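You operate a simulated robot arm through the tools that you are given. There is no shell and no other tool. Be economical: measure what you need, move in short steps, check, and stop when the job is done.

Carry out the task below with a simulated two-armed robot. There is one attempt and no reset: what you move stays moved.

TASK
Open the middle blue drawer, put the type block from the top of the parts cabinet in the inside of the middle blue drawer and shut the drawer again. Put the pink carton on top of the flat mesh pouch. Pick up the setup book with one hand, pass it to the other hand and put it on the grey table top. Press the blue-tag button three times. Put the white roller from the grey table top on the top of the test bench. Take the silver spacer and leave it on top of the silver fork bracket. Do these in any order. Set down upright: white roller.

The check looks at the end state, three seconds after you hand in, the way a careful person would. Anything else that was tipped, shoved, dropped, spilled or broken makes it a failure.

THE ROBOT
Two 7-joint arms with three-finger grippers on one trunk, on a base that drives. Base frame: it is fixed to the floor where the robot stands at the start and does not move with it; the origin is under the middle of the robot, x ahead of it, y to its left, z up; the surface under the hand at the start is at about z = 0.85. Readings come in m, rad, newtons and seconds.
The left shoulder is at the start at [0.07, 0.165, 0.988], the right one opposite. With the tool pointing down near the work surface each hand reaches from about 0.32 to 0.86 m from the robot's upright axis, wherever it stands, measured 20 degrees to its own side. Places, roughly: blue-tag button [-4.1, 0.2, 0.9]; flat mesh pouch (14x18x4 cm) [-1.7, 0.3, 0.9]; grey table top [-3.5, -1.2, 0.8]; inside of the middle blue drawer [0.6, -0.2, 0.5]; middle blue drawer [0.6, -0.2, 0.5]; pink carton [-0.75, -1.25, 0.75]; setup book [-2.75, -2.5, 0.75]; silver fork bracket (8x5x4 cm) [-4.1, 4.4, 0.9]; silver spacer (4x4x3 cm) [-4.5, 4.6, 0.9]; top of the test bench [-0.4, -1.5, 0.8]; type block [0, -1, 0.75]; white roller (4x4x8 cm) [-3.5, -1.1, 0.8]. Payload 3.91 kg a hand.
The TCP of each hand is the grasp point between the finger pads, 0.03 m short of the fingertips. In the tool frame z runs along the fingers and y along their closing line. Largest opening 0.116 m; the body of the gripper starts 0.073 m behind the TCP.
Orientation is that of the tool frame in the base frame, as [roll, pitch, yaw] about the fixed x, y, z axes, in that order (R = Rz(yaw) Ry(pitch) Rx(roll)). With the fingers straight down and closing along the base's y, the tool's x points along the base's -x, its y along +y and its z along -z.

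THE INTERFACE
- The arms move only by the tool drive_tool. It takes "left_moves", "right_moves" or both (then of equal length, played together; a hand with none holds still); each is one flat list of numbers, 7 for each row, row after row: the shift along the tool's x, y, z in units of 30 mm (1.0 is 30 mm), then the turn, a rotation vector about the tool's x, y, z in units of 4 degrees (1.0 is 4 degrees), then the opening, from 0 (shut) to 1 (fully open). In form: [dx, dy, dz, wx, wy, wz, claw, dx, dy, dz, wx, wy, wz, claw, ...]. A call has 1 to 8 rows; each row shifts and turns the commanded pose from where the row before left it, along the tool's axes as they then stand. A call with a number of a shift or a turn outside -1 to 1 is refused whole. Each row takes 0.2 s and may step no farther than 0.05 m and 0.15 rad from the row before; otherwise, or with a gripper value out of range, the whole call is refused. Where a pose cannot be reached the arm comes as near as it can. A force on the tool above 40 N (or 10 N above the force at the start of the call, whichever is more), or a blocked arm, ends the call early, and 0.2 s more pass. The fingers move at their own pace (about 0.153 m/s each) and stop on an object; they squeeze with about 40 N. The grip force told is the motor's: it shows also when the fingers shut on nothing. Time passes only in rows, and 0.2 s behind the last, so rows that do not move let the fingers close. It gives the time, the measured TCP pose, the force on the tool (base axes), the opening and the grip force at its end, in the units of the frame above (readings bear some noise), with the torque about the TCP (base axes, N m) and any sound that the robot's microphone picked up.
- Cameras (640 x 400 px; columns grow to the right, rows downward): "scene" is now at [0.0998, -0.063, 1.2901]; the picture's right is [-0.79, -0.62, 0.00], its down [-0.45, 0.58, -0.67] and it looks along [0.42, -0.53, -0.74] (base axes); focal length 214 px, centre (320, 200). "left" rides on the left gripper at [0.075, 0.017, -0.088] in its tool frame; the picture's right is [-0.22, 0.97, 0.00], its down [-0.70, -0.16, -0.70] and it looks along [-0.68, -0.16, 0.71] (tool axes); focal length 247 px, centre (320, 200). "right" rides on the right gripper at [0.052, 0.056, -0.088] in its tool frame; the picture's right is [-0.73, 0.68, 0.00], its down [-0.49, -0.52, -0.70] and it looks along [-0.48, -0.51, 0.71] (tool axes); focal length 247 px, centre (320, 200). There is no depth. A picture from a camera that has moved, and an enlarged one, comes with that camera's place and axes in the base frame and with its lens.
- snapshot(camera): a new picture of that camera. The clock stands still meanwhile.
- raise_lower(by): slides the trunk up (or, below 0, down) by that many m; the arms and the scene camera ride with it, the base frame stays. It gives what a move gives, with no picture.
- steer(legs): drives the robot by 1 to 6 legs, each [ahead, left, turn to the left] in m, m and rad, along the robot's own axes; the way and the turn of a leg run together, so that a leg with both is an arc; at most 1.5 m and 3.142 rad a leg. The arms and the cameras ride along, it lands a little off, and it stops where it bumps. It gives what a move gives.
- pan_tilt(pan, tilt): turns the head with the scene camera to pan (to the left, within 1.501 rad either way) and tilt (down, from -0.506 to 1.204), counted from straight ahead of the robot. It gives what a move gives.
- enlarge(camera, box): a new picture of the part [left, top, right, bottom] of that camera's present view, enlarged. The clock stands still meanwhile.
- close_job(): hands the job in; it is judged then, once.

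Work in short steps. Places have to be worked out from the pictures, the camera data and where the tool is seen: move nearer, look again, correct. Check each grasp and each placing, and mend what went wrong. You have 207 turns and 194 pictures in all, those below and enlarged ones among them. Open the grippers and draw the arms clear of the work before you hand the job in, unless the task says otherwise.

The tools are called after "Call:" as name(argument=value, ...) on one line, values as JSON. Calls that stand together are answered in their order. drive_tool: Moves the arms, as the interface text tells. Its arguments: {"type":"object","properties":{"left_moves":{"type":"array"},"right_moves":{"type":"array"}},"required":[]} The other tools are called the same way: raise_lower (by) slides the trunk up or down; steer (legs) drives the base; pan_tilt (pan, tilt) turns the head that bears the scene camera; snapshot (camera) takes a picture; enlarge (camera, box) takes an enlarged picture of a part of a camera's view; close_job () hands the job in.

At the start:

```text
t: 0.0
left_tool_pos: [0.6387, -0.0439, 1.1736]
left_orientation: [3.14, 0.0, 3.141]
left_wrist_force: [-0.2, -1.0, -0.1]
left_torque: [0.0, -0.01, 0.01]
left_finger_gap: 0.116
left_grip_force: 0.1
right_tool_pos: [0.3982, -0.4387, 1.074]
right_orientation: [3.136, -0.001, -3.141]
right_wrist_force: [0.3, -0.3, 0.4]
right_torque: [0.05, 0.03, -0.02]
right_finger_gap: 0.116
right_grip_force: 0.0
trunk travel left (down, up): [-0.525, 0.315]
robot x, y, heading: [-0.0001, -0.0028, -0.002]
head pan, tilt: [-0.908, 0.831]
```

scene: 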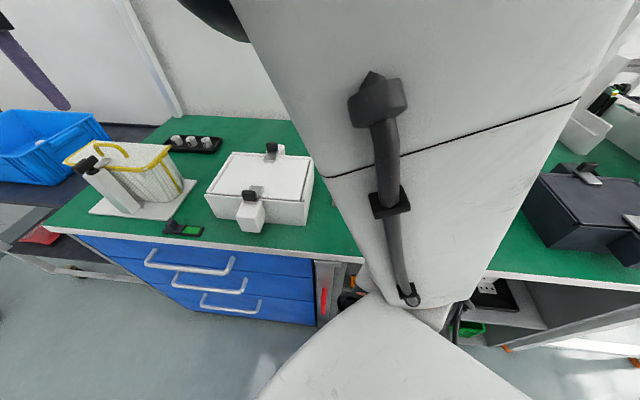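
right: 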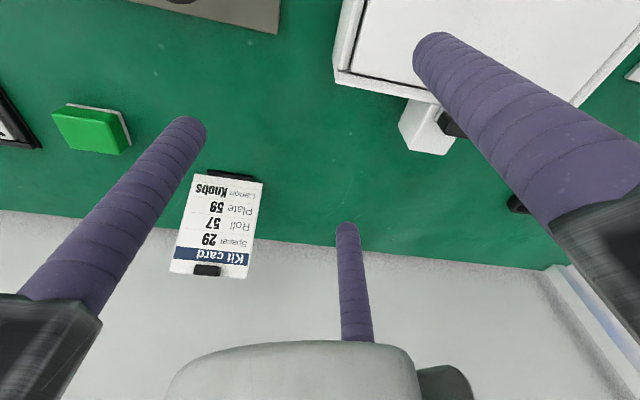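
left: 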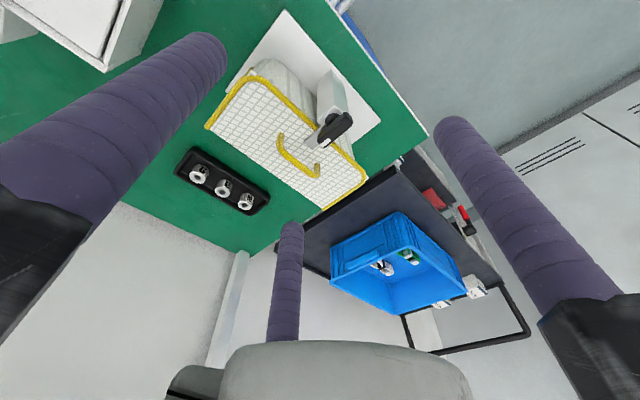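

I'll first look around with the head to understand the layout near the drawer and to the right.

Call:
pan_tilt(pan=0.0, tilt=0.8)

Call:
snapshot(camera="scene")

Call:
pan_tilt(pan=-1.5, tilt=0.6)

Call:
snapshot(camera="scene")

Call:
pan_tilt(pan=1.5, tilt=0.4)

Call:
snapshot(camera="scene")

```text
t: 1.2
left_tool_pos: [0.6385, -0.0449, 1.1735]
left_orientation: [-3.142, 0.0, -3.142]
left_wrist_force: [0.4, 0.3, -0.2]
left_torque: [0.0, -0.04, 0.03]
left_finger_gap: 0.1159
left_grip_force: 0.1
right_tool_pos: [0.3977, -0.4389, 1.0722]
right_orientation: [3.134, 0.0, 3.141]
right_wrist_force: [-0.1, -0.2, 0.3]
right_torque: [0.03, 0.0, 0.0]
right_finger_gap: 0.1158
right_grip_force: 0.1
trunk travel left (down, up): [-0.525, 0.315]
robot x, y, heading: [-0.0029, 0.0001, 0.003]
head pan, tilt: [0.0, 0.799]
```

```text
190 pictures are left
camera scene: at [0.1318, -0.0007, 1.2925], right [0.0, -1.0, 0.0], down [-0.72, 0.0, -0.7], along [0.7, 0.0, -0.72], focal length 214 px, centre (320, 200)
```

scene: 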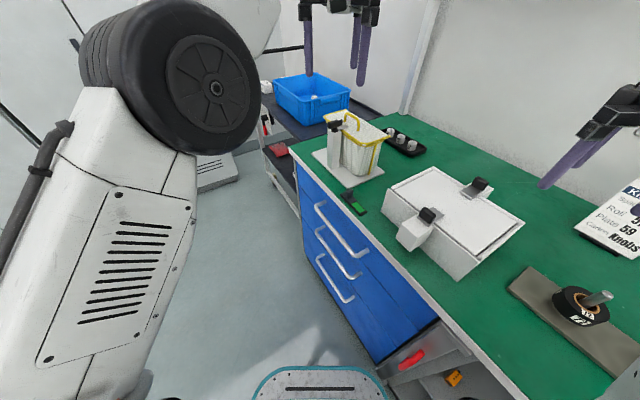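

```text
t: 2.8
left_tool_pos: [0.6387, -0.0453, 1.1735]
left_orientation: [3.141, 0.0, 3.141]
left_wrist_force: [-0.6, 0.0, 1.1]
left_torque: [0.03, 0.0, 0.02]
left_finger_gap: 0.1161
left_grip_force: 0.1
right_tool_pos: [0.396, -0.4391, 1.0721]
right_orientation: [3.13, 0.001, 3.14]
right_wrist_force: [-0.2, 0.1, -0.4]
right_torque: [0.02, 0.0, -0.02]
right_finger_gap: 0.116
right_grip_force: 0.0
trunk travel left (down, up): [-0.525, 0.315]
robot x, y, heading: [-0.0008, -0.0021, 0.0]
head pan, tilt: [-1.499, 0.6]
```

```text
189 pictures are left
camera scene: at [0.0683, -0.0868, 1.3084], right [-0.98, -0.2, 0.0], down [-0.11, 0.56, -0.82], along [0.16, -0.8, -0.57], focal length 214 px, centre (320, 200)
```

scene: 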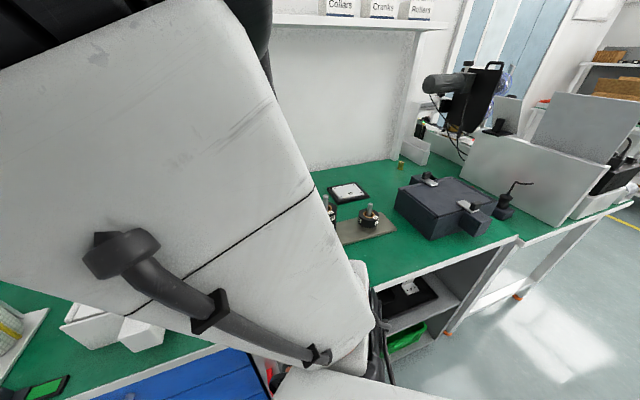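

```text
t: 5.4
left_tool_pos: [0.6394, -0.0451, 1.1731]
left_orientation: [-3.141, -0.001, 3.141]
left_wrist_force: [0.1, 0.8, -0.2]
left_torque: [-0.02, 0.01, -0.02]
left_finger_gap: 0.1159
left_grip_force: 0.3
right_tool_pos: [0.3963, -0.4398, 1.0722]
right_orientation: [3.133, -0.003, 3.139]
right_wrist_force: [0.2, 0.1, 0.0]
right_torque: [-0.03, 0.02, -0.01]
right_finger_gap: 0.1161
right_grip_force: 0.1
trunk travel left (down, up): [-0.525, 0.315]
robot x, y, heading: [0.0025, -0.0013, -0.001]
head pan, tilt: [1.499, 0.4]
```

```text
188 pictures are left
camera scene: at [0.1353, -0.0301, 1.3122], right [-0.33, -0.94, 0.0], down [-0.51, 0.18, -0.84], along [0.79, -0.28, -0.54], focal length 214 px, centre (320, 200)
```

scene: 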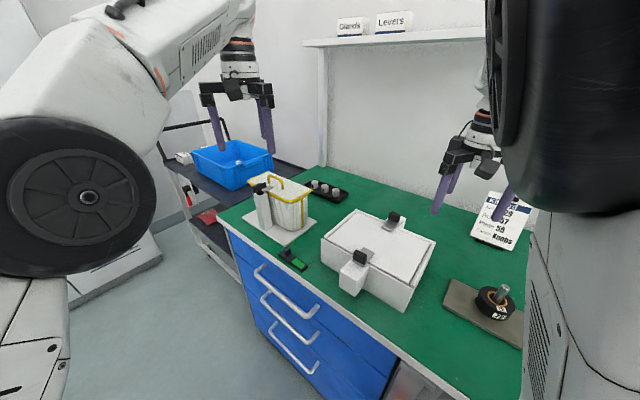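

The last picture seems taken mid-swing; I'll look left again.

Call:
snapshot(camera="scene")

```text
187 pictures are left
camera scene: at [0.1353, -0.0301, 1.3122], right [-0.33, -0.94, 0.0], down [-0.51, 0.18, -0.84], along [0.79, -0.28, -0.54], focal length 214 px, centre (320, 200)
```

scene: 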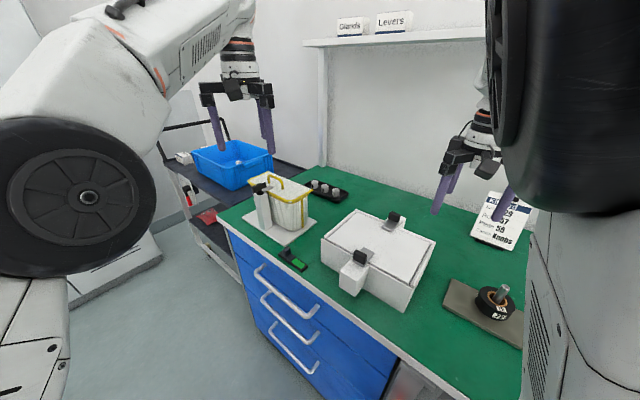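

Let time pass so the head arrives, then picture.

Call:
pan_tilt(pan=1.5, tilt=0.4)

Call:
snapshot(camera="scene")

Call:
pan_tilt(pan=-1.5, tilt=0.6)

Call:
pan_tilt(pan=-1.5, tilt=0.6)

Call:
snapshot(camera="scene")

```text
t: 6.0
left_tool_pos: [0.6396, -0.0456, 1.1748]
left_orientation: [-3.141, -0.001, -3.141]
left_wrist_force: [0.5, 0.4, 0.2]
left_torque: [0.03, -0.01, -0.02]
left_finger_gap: 0.1159
left_grip_force: 0.1
right_tool_pos: [0.3994, -0.4404, 1.0713]
right_orientation: [3.133, -0.002, 3.139]
right_wrist_force: [-0.6, 0.2, 0.6]
right_torque: [0.01, 0.05, -0.01]
right_finger_gap: 0.116
right_grip_force: 0.1
trunk travel left (down, up): [-0.525, 0.315]
robot x, y, heading: [-0.0003, -0.0031, -0.001]
head pan, tilt: [1.499, 0.4]
```

```text
186 pictures are left
camera scene: at [0.1354, -0.03, 1.3122], right [-0.33, -0.94, 0.0], down [-0.51, 0.18, -0.84], along [0.8, -0.28, -0.54], focal length 214 px, centre (320, 200)
```

scene: 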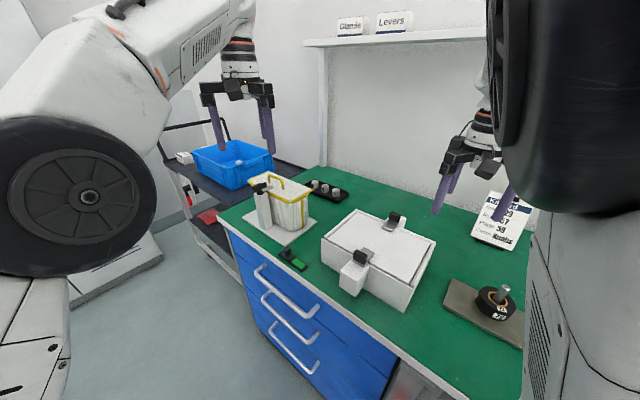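

```text
t: 8.6
left_tool_pos: [0.64, -0.0447, 1.174]
left_orientation: [3.141, 0.0, 3.141]
left_wrist_force: [0.1, 0.1, 0.4]
left_torque: [-0.03, -0.02, 0.01]
left_finger_gap: 0.116
left_grip_force: 0.0
right_tool_pos: [0.3974, -0.4398, 1.0728]
right_orientation: [3.131, 0.0, 3.139]
right_wrist_force: [0.2, -0.5, -0.2]
right_torque: [0.01, -0.03, 0.03]
right_finger_gap: 0.1161
right_grip_force: 0.0
trunk travel left (down, up): [-0.525, 0.315]
robot x, y, heading: [0.0021, 0.0011, -0.001]
head pan, tilt: [-1.499, 0.6]
```

```text
t: 9.2
left_tool_pos: [0.6403, -0.0449, 1.1734]
left_orientation: [-3.141, 0.001, -3.142]
left_wrist_force: [-0.5, -0.3, -0.4]
left_torque: [-0.01, -0.01, 0.0]
left_finger_gap: 0.1159
left_grip_force: 0.0
right_tool_pos: [0.3968, -0.4397, 1.0724]
right_orientation: [3.129, 0.0, 3.139]
right_wrist_force: [-0.2, 0.1, 0.3]
right_torque: [0.0, 0.03, 0.01]
right_finger_gap: 0.1159
right_grip_force: 0.1
trunk travel left (down, up): [-0.525, 0.315]
robot x, y, heading: [-0.0005, 0.0009, -0.004]
head pan, tilt: [-1.499, 0.6]
```

```text
185 pictures are left
camera scene: at [0.0679, -0.0878, 1.3106], right [-0.98, -0.19, 0.0], down [-0.1, 0.54, -0.83], along [0.16, -0.82, -0.55], focal length 214 px, centre (320, 200)
```

scene: 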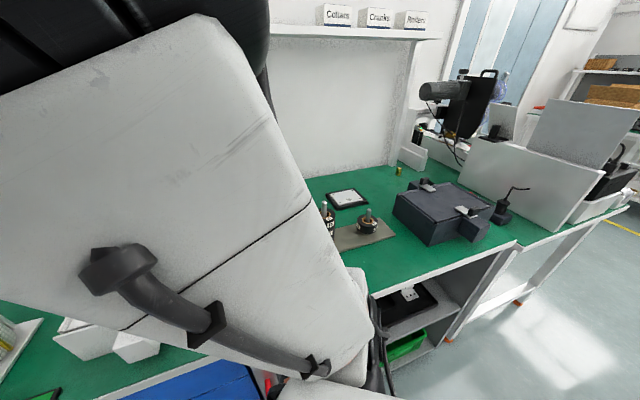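

The head seems obstructed leftwards by the left elbow. I'll tuck the left hand to roughly mirror the right one, so head and driving are freer.

Call:
drive_tool(left_moves=[1, 1, 0, 0, 0, 0, 1, 1, 1, 0, 0, 0, 0, 1, 1, 1, 0, 0, 0, 0, 1, 1, 1, 0, 0, 0, 0, 1, 1, 1, 0, 0, 0, 0, 1, 1, 1, 0, 0, 0, 0, 1, 1, 1, 0, 0, 0, 0, 1, 1, 1, 0, 0, 0, 0, 1])

Call:
drive_tool(left_moves=[0, 1, 0, 0, 0, 0, 1, 0, 1, 0, 0, 0, 0, 1, 0, 1, 0, 0, 0, 0, 1, 0, 1, 0, 0, 0, 0, 1, 0, 1, 0, 0, 0, 0, 1])

Call:
pan_tilt(pan=1.5, tilt=0.4)

Call:
snapshot(camera="scene")

```text
t: 11.0
left_tool_pos: [0.398, 0.1979, 1.1741]
left_orientation: [3.141, 0.0, -3.141]
left_wrist_force: [0.2, 0.4, 0.5]
left_torque: [-0.02, -0.01, 0.0]
left_finger_gap: 0.1161
left_grip_force: 0.0
right_tool_pos: [0.3969, -0.4385, 1.0726]
right_orientation: [3.131, -0.001, 3.14]
right_wrist_force: [-0.6, -0.2, -0.3]
right_torque: [-0.03, 0.01, -0.01]
right_finger_gap: 0.1159
right_grip_force: 0.1
trunk travel left (down, up): [-0.525, 0.315]
robot x, y, heading: [-0.002, 0.0, -0.001]
head pan, tilt: [-1.499, 0.6]
```

```text
t: 12.2
left_tool_pos: [0.3999, 0.3456, 1.1734]
left_orientation: [3.141, 0.001, 3.141]
left_wrist_force: [-0.7, 0.7, 0.6]
left_torque: [0.0, 0.01, 0.01]
left_finger_gap: 0.1161
left_grip_force: 0.0
right_tool_pos: [0.3971, -0.4397, 1.0717]
right_orientation: [3.13, -0.001, -3.141]
right_wrist_force: [-0.5, 0.2, 0.3]
right_torque: [-0.03, 0.03, 0.0]
right_finger_gap: 0.1164
right_grip_force: 0.1
trunk travel left (down, up): [-0.525, 0.315]
robot x, y, heading: [-0.0012, 0.0013, 0.003]
head pan, tilt: [-1.499, 0.6]
```

```text
t: 14.8
left_tool_pos: [0.4, 0.3443, 1.1729]
left_orientation: [3.141, 0.0, -3.141]
left_wrist_force: [0.1, 0.4, 0.4]
left_torque: [0.01, 0.0, -0.03]
left_finger_gap: 0.1162
left_grip_force: 0.0
right_tool_pos: [0.3976, -0.4394, 1.0708]
right_orientation: [3.133, -0.004, 3.14]
right_wrist_force: [0.4, 0.3, -0.1]
right_torque: [0.0, 0.02, 0.0]
right_finger_gap: 0.1158
right_grip_force: 0.0
trunk travel left (down, up): [-0.525, 0.315]
robot x, y, heading: [-0.0018, 0.0004, 0.003]
head pan, tilt: [1.499, 0.4]
```

```text
184 pictures are left
camera scene: at [0.1358, -0.0285, 1.3124], right [-0.31, -0.95, 0.0], down [-0.51, 0.17, -0.84], along [0.8, -0.27, -0.54], focal length 214 px, centre (320, 200)
```

scene: 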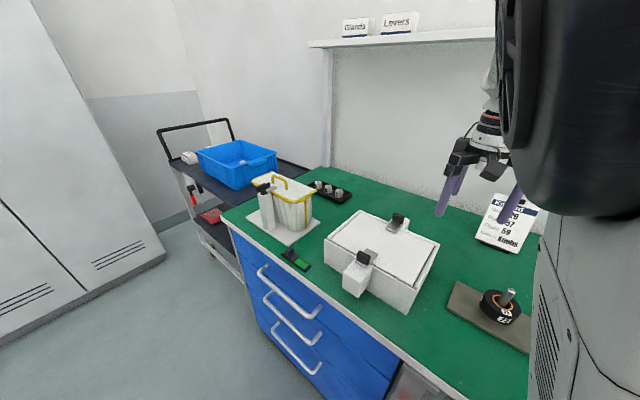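

The right upper arm appears to block the head now. I'll raise the right hand to mirror the left hand's pose.

Call:
drive_tool(right_moves=[0, 1, -1, 0, 0, 0, 1, 0, 1, -1, 0, 0, 0, 1, 0, 1, -1, 0, 0, 0, 1, 0, 0, -0.5, 0, 0, 0, 1])

Call:
pan_tilt(pan=0.0, tilt=0.6)

Call:
snapshot(camera="scene")

```text
t: 15.8
left_tool_pos: [0.3986, 0.3452, 1.1729]
left_orientation: [-3.141, 0.001, -3.141]
left_wrist_force: [0.8, 0.0, 0.7]
left_torque: [-0.04, 0.02, 0.03]
left_finger_gap: 0.1159
left_grip_force: 0.1
right_tool_pos: [0.4304, -0.3946, 1.1736]
right_orientation: [3.093, -0.008, 3.134]
right_wrist_force: [-0.3, 0.0, -0.2]
right_torque: [0.01, -0.01, 0.0]
right_finger_gap: 0.1158
right_grip_force: 0.1
right hand out of reach, approached as far as the arm can: row 1, 2, 3
trunk travel left (down, up): [-0.525, 0.315]
robot x, y, heading: [0.0007, -0.0002, -0.002]
head pan, tilt: [1.499, 0.4]
```

```text
t: 17.4
left_tool_pos: [0.3996, 0.3448, 1.1728]
left_orientation: [3.14, 0.0, 3.141]
left_wrist_force: [0.3, 0.4, -0.5]
left_torque: [-0.01, -0.03, 0.02]
left_finger_gap: 0.1158
left_grip_force: 0.0
right_tool_pos: [0.4303, -0.3948, 1.1753]
right_orientation: [3.092, -0.007, 3.133]
right_wrist_force: [-0.8, 0.5, -0.9]
right_torque: [0.03, 0.02, -0.01]
right_finger_gap: 0.116
right_grip_force: 0.2
trunk travel left (down, up): [-0.525, 0.315]
robot x, y, heading: [0.0012, 0.0, 0.001]
head pan, tilt: [0.0, 0.6]
```

```text
183 pictures are left
camera scene: at [0.1334, -0.0211, 1.3007], right [-0.24, -0.97, 0.0], down [-0.63, 0.16, -0.76], along [0.74, -0.19, -0.65], focal length 214 px, centre (320, 200)
```

scene: 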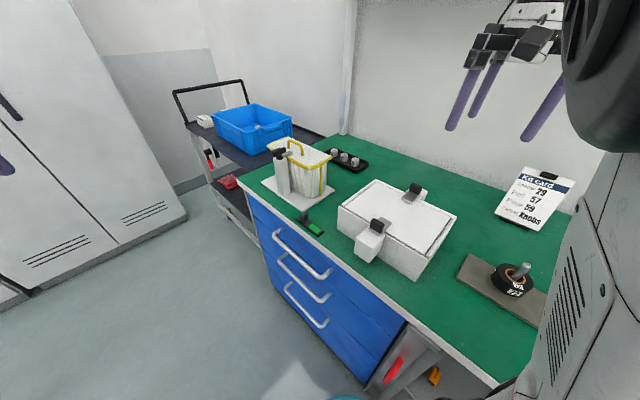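

The right elbow is still inboard. I'll extend the right hand forward/outward a bit to open the arm.

Call:
drive_tool(right_moves=[-1, -1, 0, 1, 0, 0, 1, -1, -1, 0, 0, 0, 0, 1, -1, -1, 0, 0, 0, 0, 1, -1, 0, 0, 0, 0, 0, 1, -1, 0, 0, 0, 0, 0, 1])

Call:
snapshot(camera="scene")

```text
t: 18.6
left_tool_pos: [0.4015, 0.3442, 1.1731]
left_orientation: [3.139, -0.003, 3.141]
left_wrist_force: [0.2, -0.3, 0.4]
left_torque: [0.04, 0.03, -0.03]
left_finger_gap: 0.1158
left_grip_force: 0.0
right_tool_pos: [0.5798, -0.4747, 1.1852]
right_orientation: [-3.08, -0.001, 3.141]
right_wrist_force: [0.4, -0.3, -0.2]
right_torque: [0.02, 0.02, -0.04]
right_finger_gap: 0.1158
right_grip_force: 0.1
trunk travel left (down, up): [-0.525, 0.315]
robot x, y, heading: [0.0006, -0.0009, 0.0]
head pan, tilt: [0.0, 0.6]
```

```text
182 pictures are left
camera scene: at [0.1411, -0.0016, 1.3092], right [0.0, -1.0, 0.0], down [-0.57, 0.0, -0.82], along [0.82, 0.0, -0.57], focal length 214 px, centre (320, 200)
```

scene: 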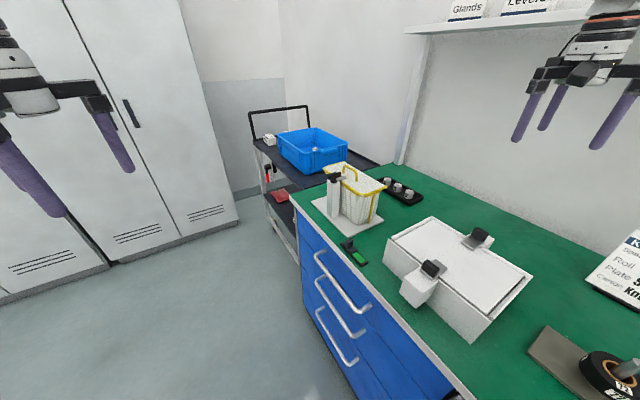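

The bench front runs diagonally: edge from about (0.91,0.12) to (0.25,-0.25), so drawers open along (-0.49,0.87). Now I look left and right with the free head.

Call:
pan_tilt(pan=1.4, tilt=0.3)

Call:
snapshot(camera="scene")

Call:
pan_tilt(pan=-1.45, tilt=0.4)

Call:
snapshot(camera="scene")

```text
t: 20.1
left_tool_pos: [0.3998, 0.3458, 1.1724]
left_orientation: [3.14, 0.0, -3.141]
left_wrist_force: [-1.3, -0.4, 0.4]
left_torque: [-0.01, -0.01, 0.03]
left_finger_gap: 0.1159
left_grip_force: 0.0
right_tool_pos: [0.5778, -0.4725, 1.1857]
right_orientation: [-3.078, 0.0, 3.142]
right_wrist_force: [0.6, 0.3, 0.2]
right_torque: [0.0, -0.02, 0.01]
right_finger_gap: 0.1161
right_grip_force: 0.0
trunk travel left (down, up): [-0.525, 0.315]
robot x, y, heading: [-0.0007, 0.0024, -0.0]
head pan, tilt: [1.4, 0.3]
```

```text
181 pictures are left
camera scene: at [0.067, 0.0915, 1.3369], right [0.99, -0.17, 0.0], down [-0.05, -0.29, -0.96], along [0.16, 0.94, -0.3], focal length 214 px, centre (320, 200)
```

scene: 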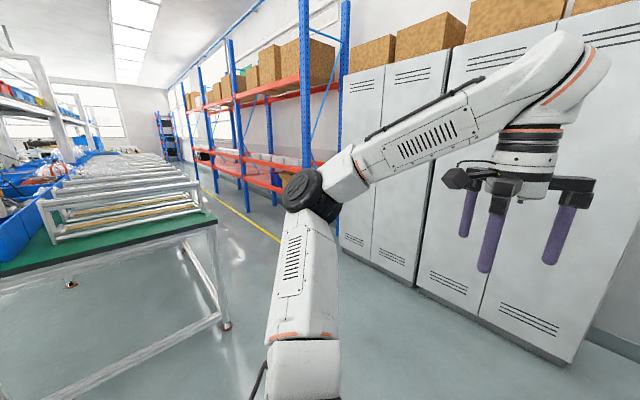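

```text
t: 22.6
left_tool_pos: [0.399, 0.3463, 1.1734]
left_orientation: [-3.142, 0.0, -3.141]
left_wrist_force: [0.6, 0.3, -1.1]
left_torque: [0.0, -0.01, 0.0]
left_finger_gap: 0.116
left_grip_force: 0.0
right_tool_pos: [0.5786, -0.4724, 1.1864]
right_orientation: [-3.077, -0.001, -3.14]
right_wrist_force: [0.6, 0.6, 0.2]
right_torque: [0.01, 0.02, 0.01]
right_finger_gap: 0.1158
right_grip_force: 0.0
trunk travel left (down, up): [-0.525, 0.315]
robot x, y, heading: [0.0028, -0.0028, -0.003]
head pan, tilt: [-1.45, 0.4]
```

```text
180 pictures are left
camera scene: at [0.0622, -0.0924, 1.3277], right [-0.99, -0.12, 0.0], down [-0.05, 0.39, -0.92], along [0.11, -0.91, -0.39], focal length 214 px, centre (320, 200)
```

scene: 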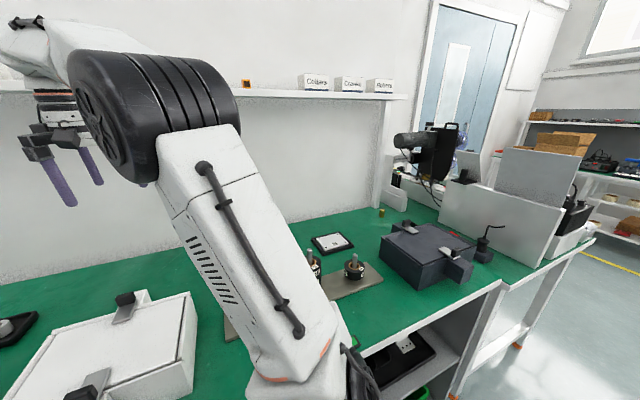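

I'll enlarge the region around where the type block should be.

Call:
enlarge(camera="scene", box=[280, 180, 480, 305])

Call:
enlarge(camera="scene", box=[380, 110, 600, 248])

```text
3.20 times, centred on (380, 242) of scene
camera zoom: at [0.0622, -0.0924, 1.3277], right [-0.99, -0.12, 0.0], down [-0.05, 0.39, -0.92], along [0.11, -0.91, -0.39], focal length 686 px, centre (128, 64)
```

zoom: 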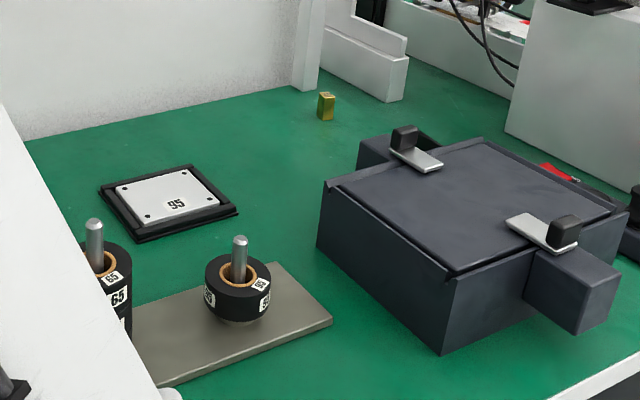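

```text
2.90 times, centred on (490, 179) of scene
camera zoom: at [0.0622, -0.0924, 1.3277], right [-0.99, -0.12, 0.0], down [-0.05, 0.39, -0.92], along [0.11, -0.91, -0.39], focal length 622 px, centre (-173, 261)
```

zoom: 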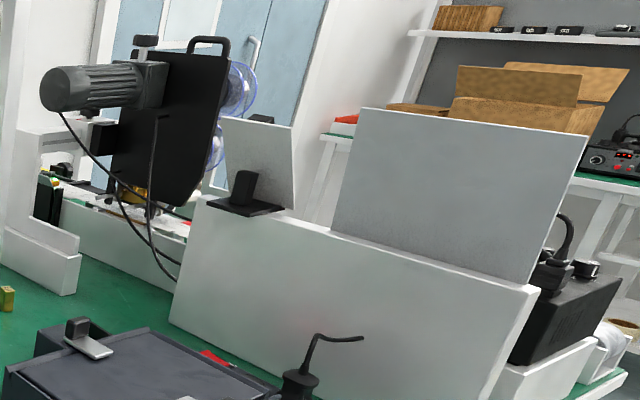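

The small brass block at about (-0.12,-1.04,0.87) must be the type block. I'll turn to face the bench squarely (heading about -1.06) and look.

Call:
steer(legs=[[0, 0, -1.058]])

Call:
pan_tilt(pan=0, tilt=0.75)

Call:
snapshot(camera="scene")

```text
t: 25.7
left_tool_pos: [0.4963, -0.1786, 1.1723]
left_orientation: [3.141, 0.0, 2.082]
left_wrist_force: [0.7, 0.4, 0.0]
left_torque: [-0.03, -0.01, -0.03]
left_finger_gap: 0.1157
left_grip_force: 0.0
right_tool_pos: [-0.1274, -0.7359, 1.1862]
right_orientation: [-3.078, 0.0, 2.083]
right_wrist_force: [0.4, -0.6, 0.4]
right_torque: [0.01, -0.02, 0.01]
right_finger_gap: 0.116
right_grip_force: 0.1
trunk travel left (down, up): [-0.525, 0.315]
robot x, y, heading: [0.0003, 0.0014, -1.059]
head pan, tilt: [-1.45, 0.4]
```

```text
t: 27.3
left_tool_pos: [0.4968, -0.1789, 1.1737]
left_orientation: [-3.141, 0.001, 2.083]
left_wrist_force: [0.9, -0.2, -0.1]
left_torque: [-0.01, 0.01, 0.03]
left_finger_gap: 0.1158
left_grip_force: 0.1
right_tool_pos: [-0.1281, -0.7351, 1.1865]
right_orientation: [-3.078, 0.0, 2.082]
right_wrist_force: [-0.3, -0.1, -0.2]
right_torque: [-0.01, -0.01, -0.05]
right_finger_gap: 0.1159
right_grip_force: 0.1
trunk travel left (down, up): [-0.525, 0.315]
robot x, y, heading: [-0.0024, 0.0015, -1.06]
head pan, tilt: [0.0, 0.75]
```

```text
177 pictures are left
camera scene: at [0.066, -0.1166, 1.2966], right [-0.87, -0.49, 0.0], down [-0.33, 0.59, -0.73], along [0.36, -0.64, -0.68], focal length 214 px, centre (320, 200)
```

scene: 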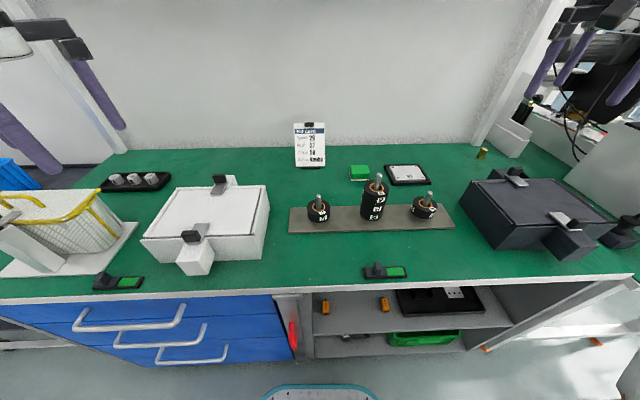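

The block is ~0.86 m ahead, 0.62 m right. I'll bring the right hand inward first, then square up (left 0.04) and shift right 0.40, forward 0.04.

Call:
drive_tool(right_moves=[-0.5, 1, 0, -0.5, 0, 0, 1, -0.5, 1, 0, -0.4, 0, 0, 1, 0, 1, 0, 0, 0, 0, 1, 0, 1, 0, 0, 0, 0, 1, 0, 1, 0, 0, 0, 0, 1, 0, 1, 0, 0, 0, 0, 1])

Call:
steer(legs=[[0, 0, 0.041], [0, -0.4, 0], [0.04, 0, 0]])

Call:
snapshot(camera="scene")

Call:
snapshot(camera="right")

```text
t: 28.7
left_tool_pos: [0.498, -0.1779, 1.1732]
left_orientation: [-3.141, -0.002, 2.082]
left_wrist_force: [0.7, 0.2, 0.1]
left_torque: [0.0, -0.01, -0.02]
left_finger_gap: 0.1162
left_grip_force: 0.1
right_tool_pos: [0.043, -0.6725, 1.1838]
right_orientation: [-3.14, 0.002, 2.081]
right_wrist_force: [0.5, -0.2, 0.4]
right_torque: [-0.01, 0.05, 0.02]
right_finger_gap: 0.1161
right_grip_force: 0.0
trunk travel left (down, up): [-0.525, 0.315]
robot x, y, heading: [-0.0003, -0.0028, -1.062]
head pan, tilt: [0.0, 0.75]
```

```text
t: 32.1
left_tool_pos: [0.1818, -0.4029, 1.1724]
left_orientation: [-3.14, 0.001, 2.124]
left_wrist_force: [0.5, -0.6, -0.2]
left_torque: [0.01, -0.02, -0.02]
left_finger_gap: 0.1163
left_grip_force: 0.1
right_tool_pos: [-0.251, -0.9162, 1.1839]
right_orientation: [-3.141, 0.002, 2.124]
right_wrist_force: [-0.7, -0.2, -0.9]
right_torque: [0.06, 0.0, 0.02]
right_finger_gap: 0.116
right_grip_force: 0.2
trunk travel left (down, up): [-0.525, 0.315]
robot x, y, heading: [-0.3284, -0.2476, -1.018]
head pan, tilt: [0.0, 0.75]
```

```text
176 pictures are left
camera scene: at [-0.2514, -0.358, 1.2967], right [-0.85, -0.53, 0.0], down [-0.36, 0.58, -0.73], along [0.38, -0.62, -0.68], focal length 214 px, centre (320, 200)
```

scene: 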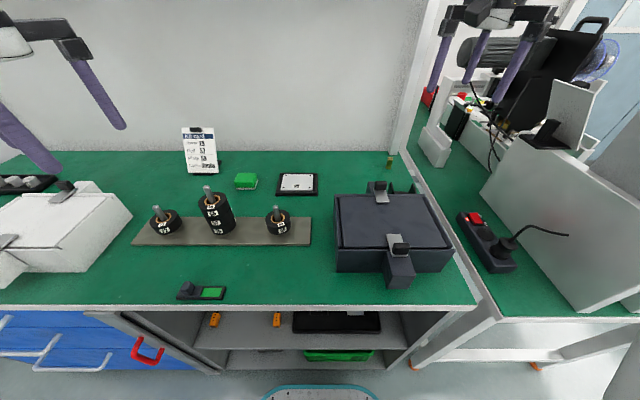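

```text
175 pictures are left
camera right: at [-0.2297, -0.8405, 1.2712], right [0.96, -0.26, 0.0], down [-0.19, -0.69, 0.7], along [-0.19, -0.68, -0.71], focal length 247 px, centre (320, 200)
```

right: 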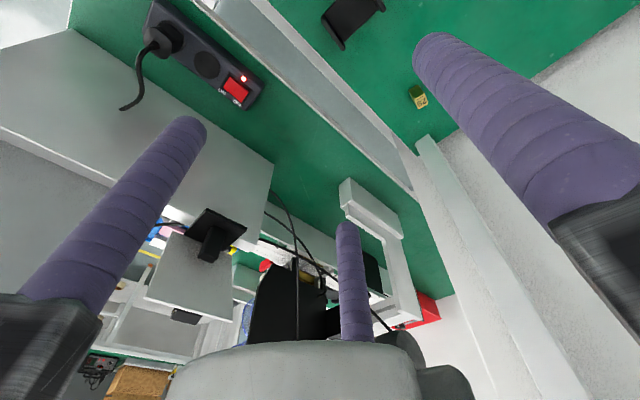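

Block located near (-0.122,-1.05). I'll move the right hand above it: currently (-0.251,-0.916); delta in robot frame ~0.18 forward, 0.04 left... first zoom for block orientation.

Call:
enlarge(camera="right", box=[380, 70, 460, 120])

Call:
enlarge(camera="scene", box=[360, 120, 460, 182])

```text
8.00 times, centred on (420, 95) of right
camera zoom: at [-0.2297, -0.8405, 1.2712], right [0.96, -0.26, 0.0], down [-0.19, -0.69, 0.7], along [-0.19, -0.68, -0.71], focal length 1976 px, centre (-480, 1040)
```

zoom: 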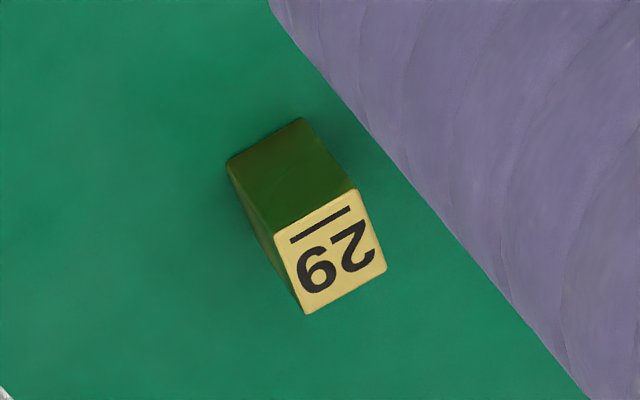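

```text
6.40 times, centred on (410, 151) of scene
camera zoom: at [-0.2514, -0.358, 1.2967], right [-0.85, -0.53, 0.0], down [-0.36, 0.58, -0.73], along [0.38, -0.62, -0.68], focal length 1373 px, centre (-256, 514)
```

zoom: 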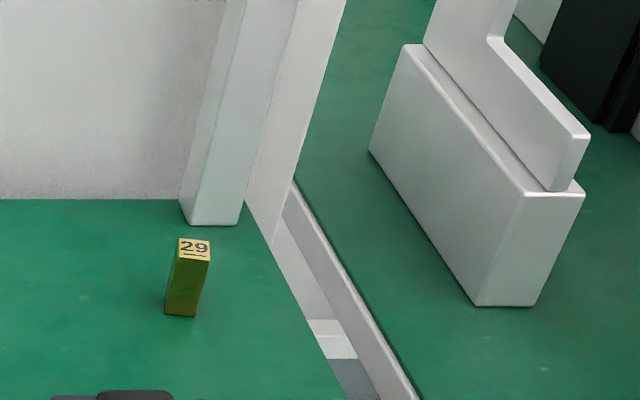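

Block: top ~0.888, slightly rotated (~-9°). Move hand above: 0.174 forward, 0.043 left, rotating +9° about tool z, narrowing opening.

Call:
drive_tool(right_moves=[-1, 0.25, 0, 0, 0, 0, 0.6, -1, 0.25, 0, 0, 0, 0, 0.6, -1, 0.25, 0, 0, 0, 0, 0.6, -1, 0.25, 0, 0, 0, 0, 0.6, -1, 0.25, 0.5, 0, 0, 0, 0.6, -0.8, 0.2, 1, 0, 0, 0.8, 0.6, 0, 0, 1, 0, 0, 0.8, 0.6, 0, 0, 1, 0, 0, 0.7, 0.6])

Call:
snapshot(camera="right")

```text
t: 33.9
left_tool_pos: [0.1833, -0.406, 1.1711]
left_orientation: [-3.141, -0.003, 2.126]
left_wrist_force: [0.5, -0.2, 0.4]
left_torque: [0.05, 0.04, -0.01]
left_finger_gap: 0.1159
left_grip_force: 0.3
right_tool_pos: [-0.1734, -0.9941, 1.1119]
right_orientation: [-3.139, -0.002, 1.963]
right_wrist_force: [-0.1, -1.0, -0.4]
right_torque: [0.05, 0.05, 0.0]
right_finger_gap: 0.0696
right_grip_force: 0.1
right hand out of reach, approached as far as the arm can: row 4, 5, 6
trunk travel left (down, up): [-0.525, 0.315]
robot x, y, heading: [-0.3266, -0.2444, -1.019]
head pan, tilt: [0.0, 0.75]
```

```text
172 pictures are left
camera right: at [-0.1399, -0.9235, 1.1991], right [0.91, -0.42, 0.0], down [-0.29, -0.65, 0.7], along [-0.29, -0.64, -0.71], focal length 247 px, centre (320, 200)
```

right: 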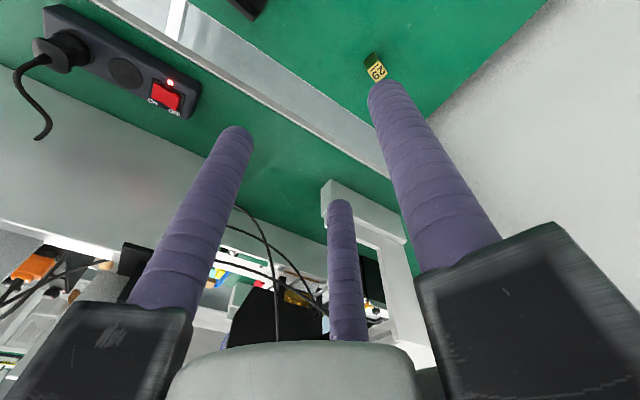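

Reach limit at height; lower first, then forward. Lower 0.14 m and re-read.

Call:
drive_tool(right_moves=[0, 0, 1, 0, 0, 0, 0.6, 0, 0, 1, 0, 0, 0, 0.6, 0, 0, 1, 0, 0, 0, 0.6, 0, 0, 1, 0, 0, 0, 0.6, 0, 0, 0.5, 0, 0, 0, 0.6])

Call:
snapshot(camera="right")

```text
t: 35.1
left_tool_pos: [0.1815, -0.4027, 1.1731]
left_orientation: [-3.141, 0.0, 2.123]
left_wrist_force: [0.0, 0.0, -0.5]
left_torque: [-0.02, 0.0, 0.03]
left_finger_gap: 0.116
left_grip_force: 0.1
right_tool_pos: [-0.1743, -0.9898, 0.9782]
right_orientation: [-3.141, 0.0, 1.965]
right_wrist_force: [0.1, -0.1, 0.4]
right_torque: [-0.02, -0.02, 0.01]
right_finger_gap: 0.0698
right_grip_force: 0.1
trunk travel left (down, up): [-0.525, 0.315]
robot x, y, heading: [-0.3216, -0.2451, -1.019]
head pan, tilt: [0.0, 0.75]
```

```text
171 pictures are left
camera right: at [-0.1408, -0.9196, 1.0662], right [0.91, -0.41, 0.0], down [-0.3, -0.65, 0.7], along [-0.29, -0.64, -0.71], focal length 247 px, centre (320, 200)
```

right: 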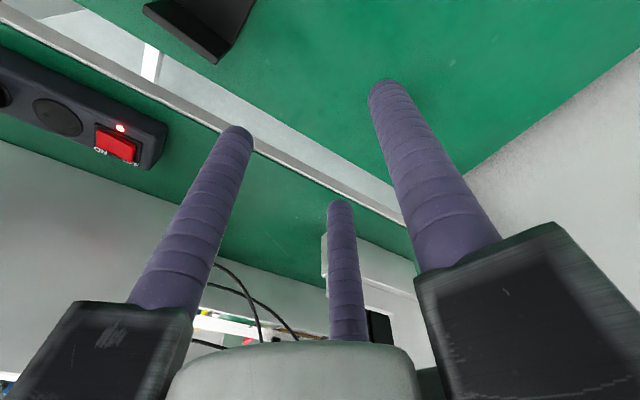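

Move remaining ~0.068 forward and 0.027 left at this height (tips 0.95, above block top 0.89).

Call:
drive_tool(right_moves=[-0.75, 0.3, 0, 0, 0, 0, 0.6, -0.75, 0.3, 0, 0, 0, 0, 0.6, -0.75, 0.3, 0, 0, 0, 0, 0.6])

Call:
snapshot(camera="right")

Call:
enlarge(camera="scene", box=[340, 90, 460, 165])

```text
t: 35.9
left_tool_pos: [0.183, -0.4036, 1.1716]
left_orientation: [3.141, -0.003, 2.122]
left_wrist_force: [0.2, 0.7, 0.0]
left_torque: [0.03, 0.05, 0.01]
left_finger_gap: 0.116
left_grip_force: 0.0
right_tool_pos: [-0.1249, -1.0442, 0.9789]
right_orientation: [-3.14, -0.001, 1.963]
right_wrist_force: [0.5, 0.5, -0.5]
right_torque: [0.03, -0.01, 0.03]
right_finger_gap: 0.0696
right_grip_force: 0.0
trunk travel left (down, up): [-0.525, 0.315]
robot x, y, heading: [-0.3232, -0.2443, -1.013]
head pan, tilt: [0.0, 0.75]
```

```text
170 pictures are left
camera right: at [-0.09, -0.9739, 1.0668], right [0.91, -0.42, 0.0], down [-0.3, -0.65, 0.7], along [-0.29, -0.64, -0.71], focal length 247 px, centre (320, 200)
```

right: 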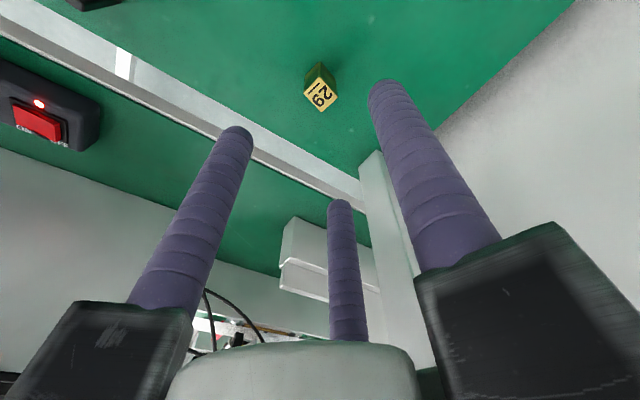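

```text
5.33 times, centred on (400, 128) of scene
camera zoom: at [-0.2503, -0.3603, 1.2963], right [-0.85, -0.53, 0.0], down [-0.36, 0.58, -0.73], along [0.38, -0.62, -0.68], focal length 1144 px, centre (-107, 587)
```

zoom: 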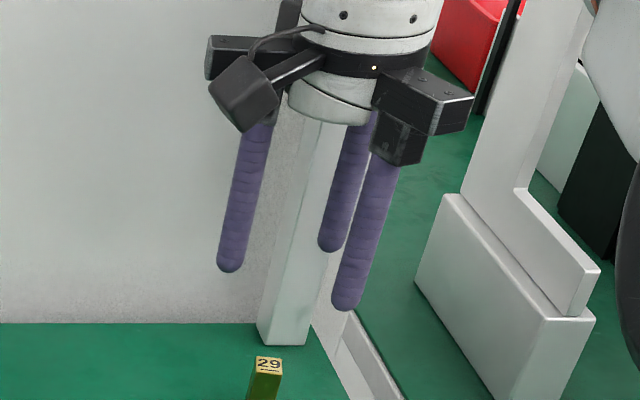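

The gripper is visibly a centric 3-jaw type. Block top is at ~(-0.117,-1.037); correct by +0.010 in tool y, then descend to z≈0.887.

Call:
drive_tool(right_moves=[0.1, 0.33, 0.5, 0, 0, 0, 0.6, 0, 0, 1, 0, 0, 0, 0.6, 0, 0, 1, 0, 0, 0, 0.6, 0, 0, 0.55, 0, 0, 0, 0.6])

Call:
snapshot(camera="right")

```text
t: 36.9
left_tool_pos: [0.1826, -0.4034, 1.1731]
left_orientation: [3.141, 0.001, 2.125]
left_wrist_force: [0.1, 0.2, 0.1]
left_torque: [0.03, -0.01, 0.0]
left_finger_gap: 0.1161
left_grip_force: 0.1
right_tool_pos: [-0.1159, -1.0373, 0.8863]
right_orientation: [-3.139, -0.001, 1.963]
right_wrist_force: [-0.1, 0.7, -0.8]
right_torque: [0.01, -0.02, -0.02]
right_finger_gap: 0.0698
right_grip_force: 0.0
trunk travel left (down, up): [-0.525, 0.315]
robot x, y, heading: [-0.3232, -0.2452, -1.016]
head pan, tilt: [0.0, 0.75]
```

```text
168 pictures are left
camera right: at [-0.0824, -0.9662, 0.9747], right [0.91, -0.42, 0.0], down [-0.3, -0.65, 0.7], along [-0.29, -0.64, -0.71], focal length 247 px, centre (320, 200)
```

right: 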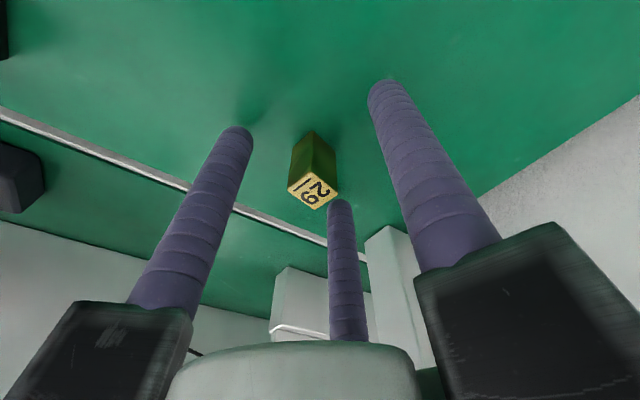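

Block is centred at the TCP (expected pixel (320,185)). Close, then lift.

Call:
drive_tool(right_moves=[0, 0, 0, 0, 0, 0, 0, 0, 0, 0, 0, 0, 0, 0, 0, 0, 0, 0, 0, 0, 0])

Call:
drive_tool(right_moves=[0, 0, -1, 0, 0, 0, 0, 0, 0, -1, 0, 0, 0, 0, 0, 0, -1, 0, 0, 0, 0, 0.5, 0, -0.5, 0, 0, 0, 0, 1, 0, -0.5, 0, 0, 0, 0, 1, 0, -0.5, 0, 0, 0, 0])

Call:
snapshot(camera="right")

```text
t: 37.7
left_tool_pos: [0.1811, -0.4023, 1.1724]
left_orientation: [-3.142, 0.0, 2.124]
left_wrist_force: [-0.2, -0.2, -0.7]
left_torque: [-0.01, -0.01, 0.01]
left_finger_gap: 0.1159
left_grip_force: 0.0
right_tool_pos: [-0.1167, -1.0359, 0.887]
right_orientation: [-3.141, 0.002, 1.964]
right_wrist_force: [-0.1, 0.1, -0.5]
right_torque: [0.02, 0.05, -0.01]
right_finger_gap: 0.0241
right_grip_force: 39.6
trunk travel left (down, up): [-0.525, 0.315]
robot x, y, heading: [-0.3235, -0.2465, -1.012]
head pan, tilt: [0.0, 0.75]
```

```text
t: 39.1
left_tool_pos: [0.1816, -0.4013, 1.1735]
left_orientation: [3.141, 0.002, 2.126]
left_wrist_force: [0.1, 0.8, 0.2]
left_torque: [-0.03, 0.0, 0.03]
left_finger_gap: 0.1159
left_grip_force: 0.1
right_tool_pos: [-0.1443, -0.965, 1.023]
right_orientation: [-3.14, 0.0, 1.963]
right_wrist_force: [-0.2, 0.6, -0.8]
right_torque: [-0.02, -0.01, -0.03]
right_finger_gap: 0.0241
right_grip_force: 39.9
trunk travel left (down, up): [-0.525, 0.315]
robot x, y, heading: [-0.3239, -0.2447, -1.019]
head pan, tilt: [0.0, 0.75]
```

```text
167 pictures are left
camera right: at [-0.1115, -0.8949, 1.1107], right [0.91, -0.42, 0.0], down [-0.3, -0.65, 0.7], along [-0.29, -0.64, -0.71], focal length 247 px, centre (320, 200)
```

right: 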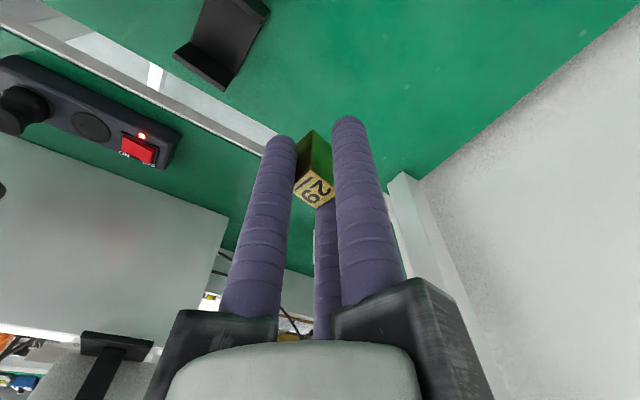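

Grasp holds (gap 0.024). Lift and retract the right hand, then drive back 0.36 and left 0.68 to face the drawers.

Call:
drive_tool(right_moves=[0.8, -0.5, -1, 0, 0, 0, 0, 0.8, -0.5, -1, 0, 0, 0, 0, 0.8, -0.5, -1, 0, 0, 0, 0, 0.8, -0.5, -1, 0, 0, 0, 0])

Call:
steer(legs=[[-0.36, 0, 0], [0, 0.68, 0]])

Call:
pan_tilt(pan=0.15, tilt=0.8)

Call:
snapshot(camera="scene")

```text
t: 40.1
left_tool_pos: [0.181, -0.402, 1.1741]
left_orientation: [3.141, 0.003, 2.125]
left_wrist_force: [0.2, 0.5, 0.1]
left_torque: [-0.04, -0.02, -0.03]
left_finger_gap: 0.1159
left_grip_force: 0.1
right_tool_pos: [-0.2376, -0.9004, 1.1429]
right_orientation: [-3.141, 0.003, 1.963]
right_wrist_force: [0.0, -0.1, -1.6]
right_torque: [-0.06, -0.01, 0.05]
right_finger_gap: 0.0241
right_grip_force: 40.3
trunk travel left (down, up): [-0.525, 0.315]
robot x, y, heading: [-0.3199, -0.2457, -1.018]
head pan, tilt: [0.0, 0.75]
```

```text
t: 45.8
left_tool_pos: [0.5679, 0.265, 1.1738]
left_orientation: [-3.141, -0.001, 2.128]
left_wrist_force: [0.2, 0.1, 0.1]
left_torque: [0.01, 0.02, 0.03]
left_finger_gap: 0.1161
left_grip_force: 0.2
right_tool_pos: [0.1505, -0.2354, 1.1422]
right_orientation: [-3.139, 0.0, 1.966]
right_wrist_force: [-0.8, -0.5, -1.0]
right_torque: [0.0, -0.02, 0.02]
right_finger_gap: 0.0242
right_grip_force: 39.7
trunk travel left (down, up): [-0.525, 0.315]
robot x, y, heading: [0.0658, 0.423, -1.009]
head pan, tilt: [0.0, 0.75]
```

```text
t: 46.5
left_tool_pos: [0.5674, 0.265, 1.1737]
left_orientation: [3.141, 0.0, 2.128]
left_wrist_force: [0.0, -0.2, -0.3]
left_torque: [0.02, -0.03, -0.02]
left_finger_gap: 0.1163
left_grip_force: 0.1
right_tool_pos: [0.1507, -0.235, 1.1428]
right_orientation: [-3.14, 0.001, 1.966]
right_wrist_force: [0.1, 0.8, -0.9]
right_torque: [0.03, -0.02, -0.02]
right_finger_gap: 0.0241
right_grip_force: 40.1
trunk travel left (down, up): [-0.525, 0.315]
robot x, y, heading: [0.0619, 0.4218, -1.015]
head pan, tilt: [0.15, 0.799]
```

```text
166 pictures are left
camera scene: at [0.1424, 0.3172, 1.2926], right [-0.76, -0.65, 0.0], down [-0.47, 0.55, -0.7], along [0.45, -0.53, -0.72], focal length 214 px, centre (320, 200)
```

scene: 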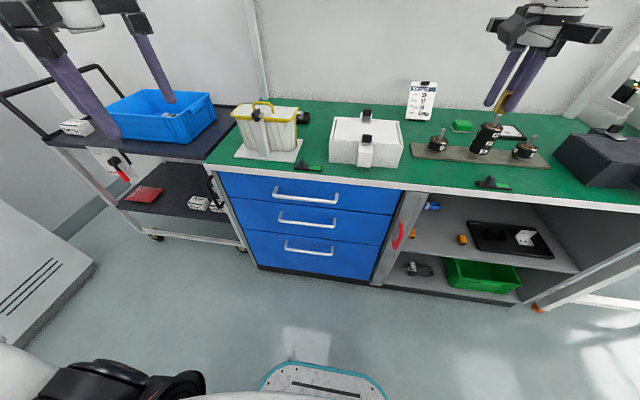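

Middle handle is about 0.60 ahead, 0.13 left, z≈0.68-0.70. I'll move the left hand a bit forward, then rotate it so fingers point forward with the jaw axis vertical.

Call:
drive_tool(left_moves=[-1, -0.5, 0, 0, 0, 0, 1, -1, -0.5, 0, 0, 0, 0, 1, 0, 0, 0, -1, -1, 1, 1, 0, 0, 0, -1, -1, 1, 1, 0, 0, 0, -1, -1, 1, 1, 0, 0, 0, -1, -1, 1, 1, 0, 0, 0, -1, -1, 1, 1, 0, 0, 0, -1, -1, 1, 1])

Call:
drive_tool(left_moves=[0, 0, 0, -1, -1, 1, 1, 0, 0, 0, -1, -1, 1, 1, 0, 0, 0, -1, -1, 1, 1, 0, 0, 0, -1, -1, 1, 1, 0, 0, 0, -1, -1, 1, 1, 0, 0, 0, -1, -1, 1, 1, 0, 0, 0, -1, -1, 1, 1, 0, 0, 0, -1, -1, 1, 1])

Call:
snapshot(camera="scene")

```text
t: 48.3
left_tool_pos: [0.5737, 0.1984, 1.1737]
left_orientation: [2.627, 0.305, 1.614]
left_wrist_force: [-0.5, 0.3, 0.1]
left_torque: [-0.03, -0.01, -0.01]
left_finger_gap: 0.1161
left_grip_force: 0.1
right_tool_pos: [0.1502, -0.2339, 1.1434]
right_orientation: [-3.14, 0.002, 1.968]
right_wrist_force: [-0.2, 0.5, -0.7]
right_torque: [-0.01, 0.0, 0.0]
right_finger_gap: 0.0241
right_grip_force: 40.1
trunk travel left (down, up): [-0.525, 0.315]
robot x, y, heading: [0.057, 0.419, -1.013]
head pan, tilt: [0.15, 0.799]
```

```text
t: 50.1
left_tool_pos: [0.5727, 0.1986, 1.1723]
left_orientation: [1.829, 0.201, 0.816]
left_wrist_force: [0.1, -0.2, 0.1]
left_torque: [0.0, -0.02, 0.01]
left_finger_gap: 0.1159
left_grip_force: 0.1
right_tool_pos: [0.1512, -0.2345, 1.1411]
right_orientation: [-3.141, 0.002, 1.965]
right_wrist_force: [0.1, 0.0, -1.6]
right_torque: [-0.01, 0.01, -0.02]
right_finger_gap: 0.024
right_grip_force: 40.1
trunk travel left (down, up): [-0.525, 0.315]
robot x, y, heading: [0.064, 0.4215, -1.011]
head pan, tilt: [0.15, 0.799]
```

```text
165 pictures are left
camera scene: at [0.1431, 0.3178, 1.2926], right [-0.76, -0.65, 0.0], down [-0.47, 0.55, -0.7], along [0.45, -0.53, -0.72], focal length 214 px, centre (320, 200)
```

scene: 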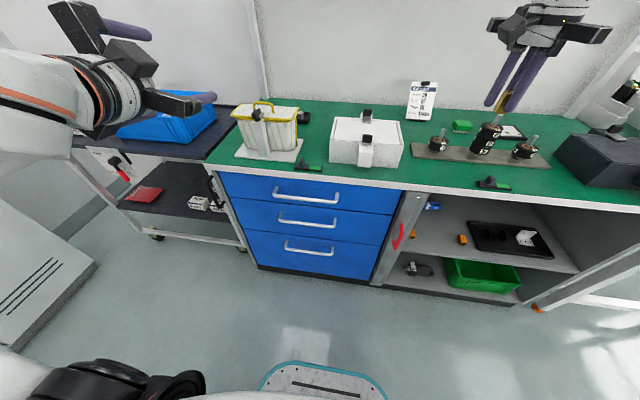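

Finish the rotation, then bring the hand lower and to the handle line, staying ~0.12 m short.

Call:
drive_tool(left_moves=[0, 0, 0, -1, -1, 1, 1, 0, 0, 0, -1, -1, 1, 1, 0, 0, 0, -1, -1, 1, 1, 0, 0, 0, -0.3, -0.3, 0.3, 1])

```text
t: 51.1
left_tool_pos: [0.5913, 0.1824, 1.2045]
left_orientation: [1.571, -0.001, 0.558]
left_wrist_force: [-0.1, -0.3, -0.8]
left_torque: [0.01, 0.0, -0.01]
left_finger_gap: 0.1162
left_grip_force: 0.1
left hand out of reach, approached as far as the arm can: row 1, 2, 3
right_tool_pos: [0.1498, -0.2354, 1.1417]
right_orientation: [-3.139, 0.0, 1.966]
right_wrist_force: [1.0, 0.3, -1.2]
right_torque: [-0.01, -0.02, 0.0]
right_finger_gap: 0.0242
right_grip_force: 40.1
trunk travel left (down, up): [-0.525, 0.315]
robot x, y, heading: [0.058, 0.4239, -1.016]
head pan, tilt: [0.15, 0.799]
```

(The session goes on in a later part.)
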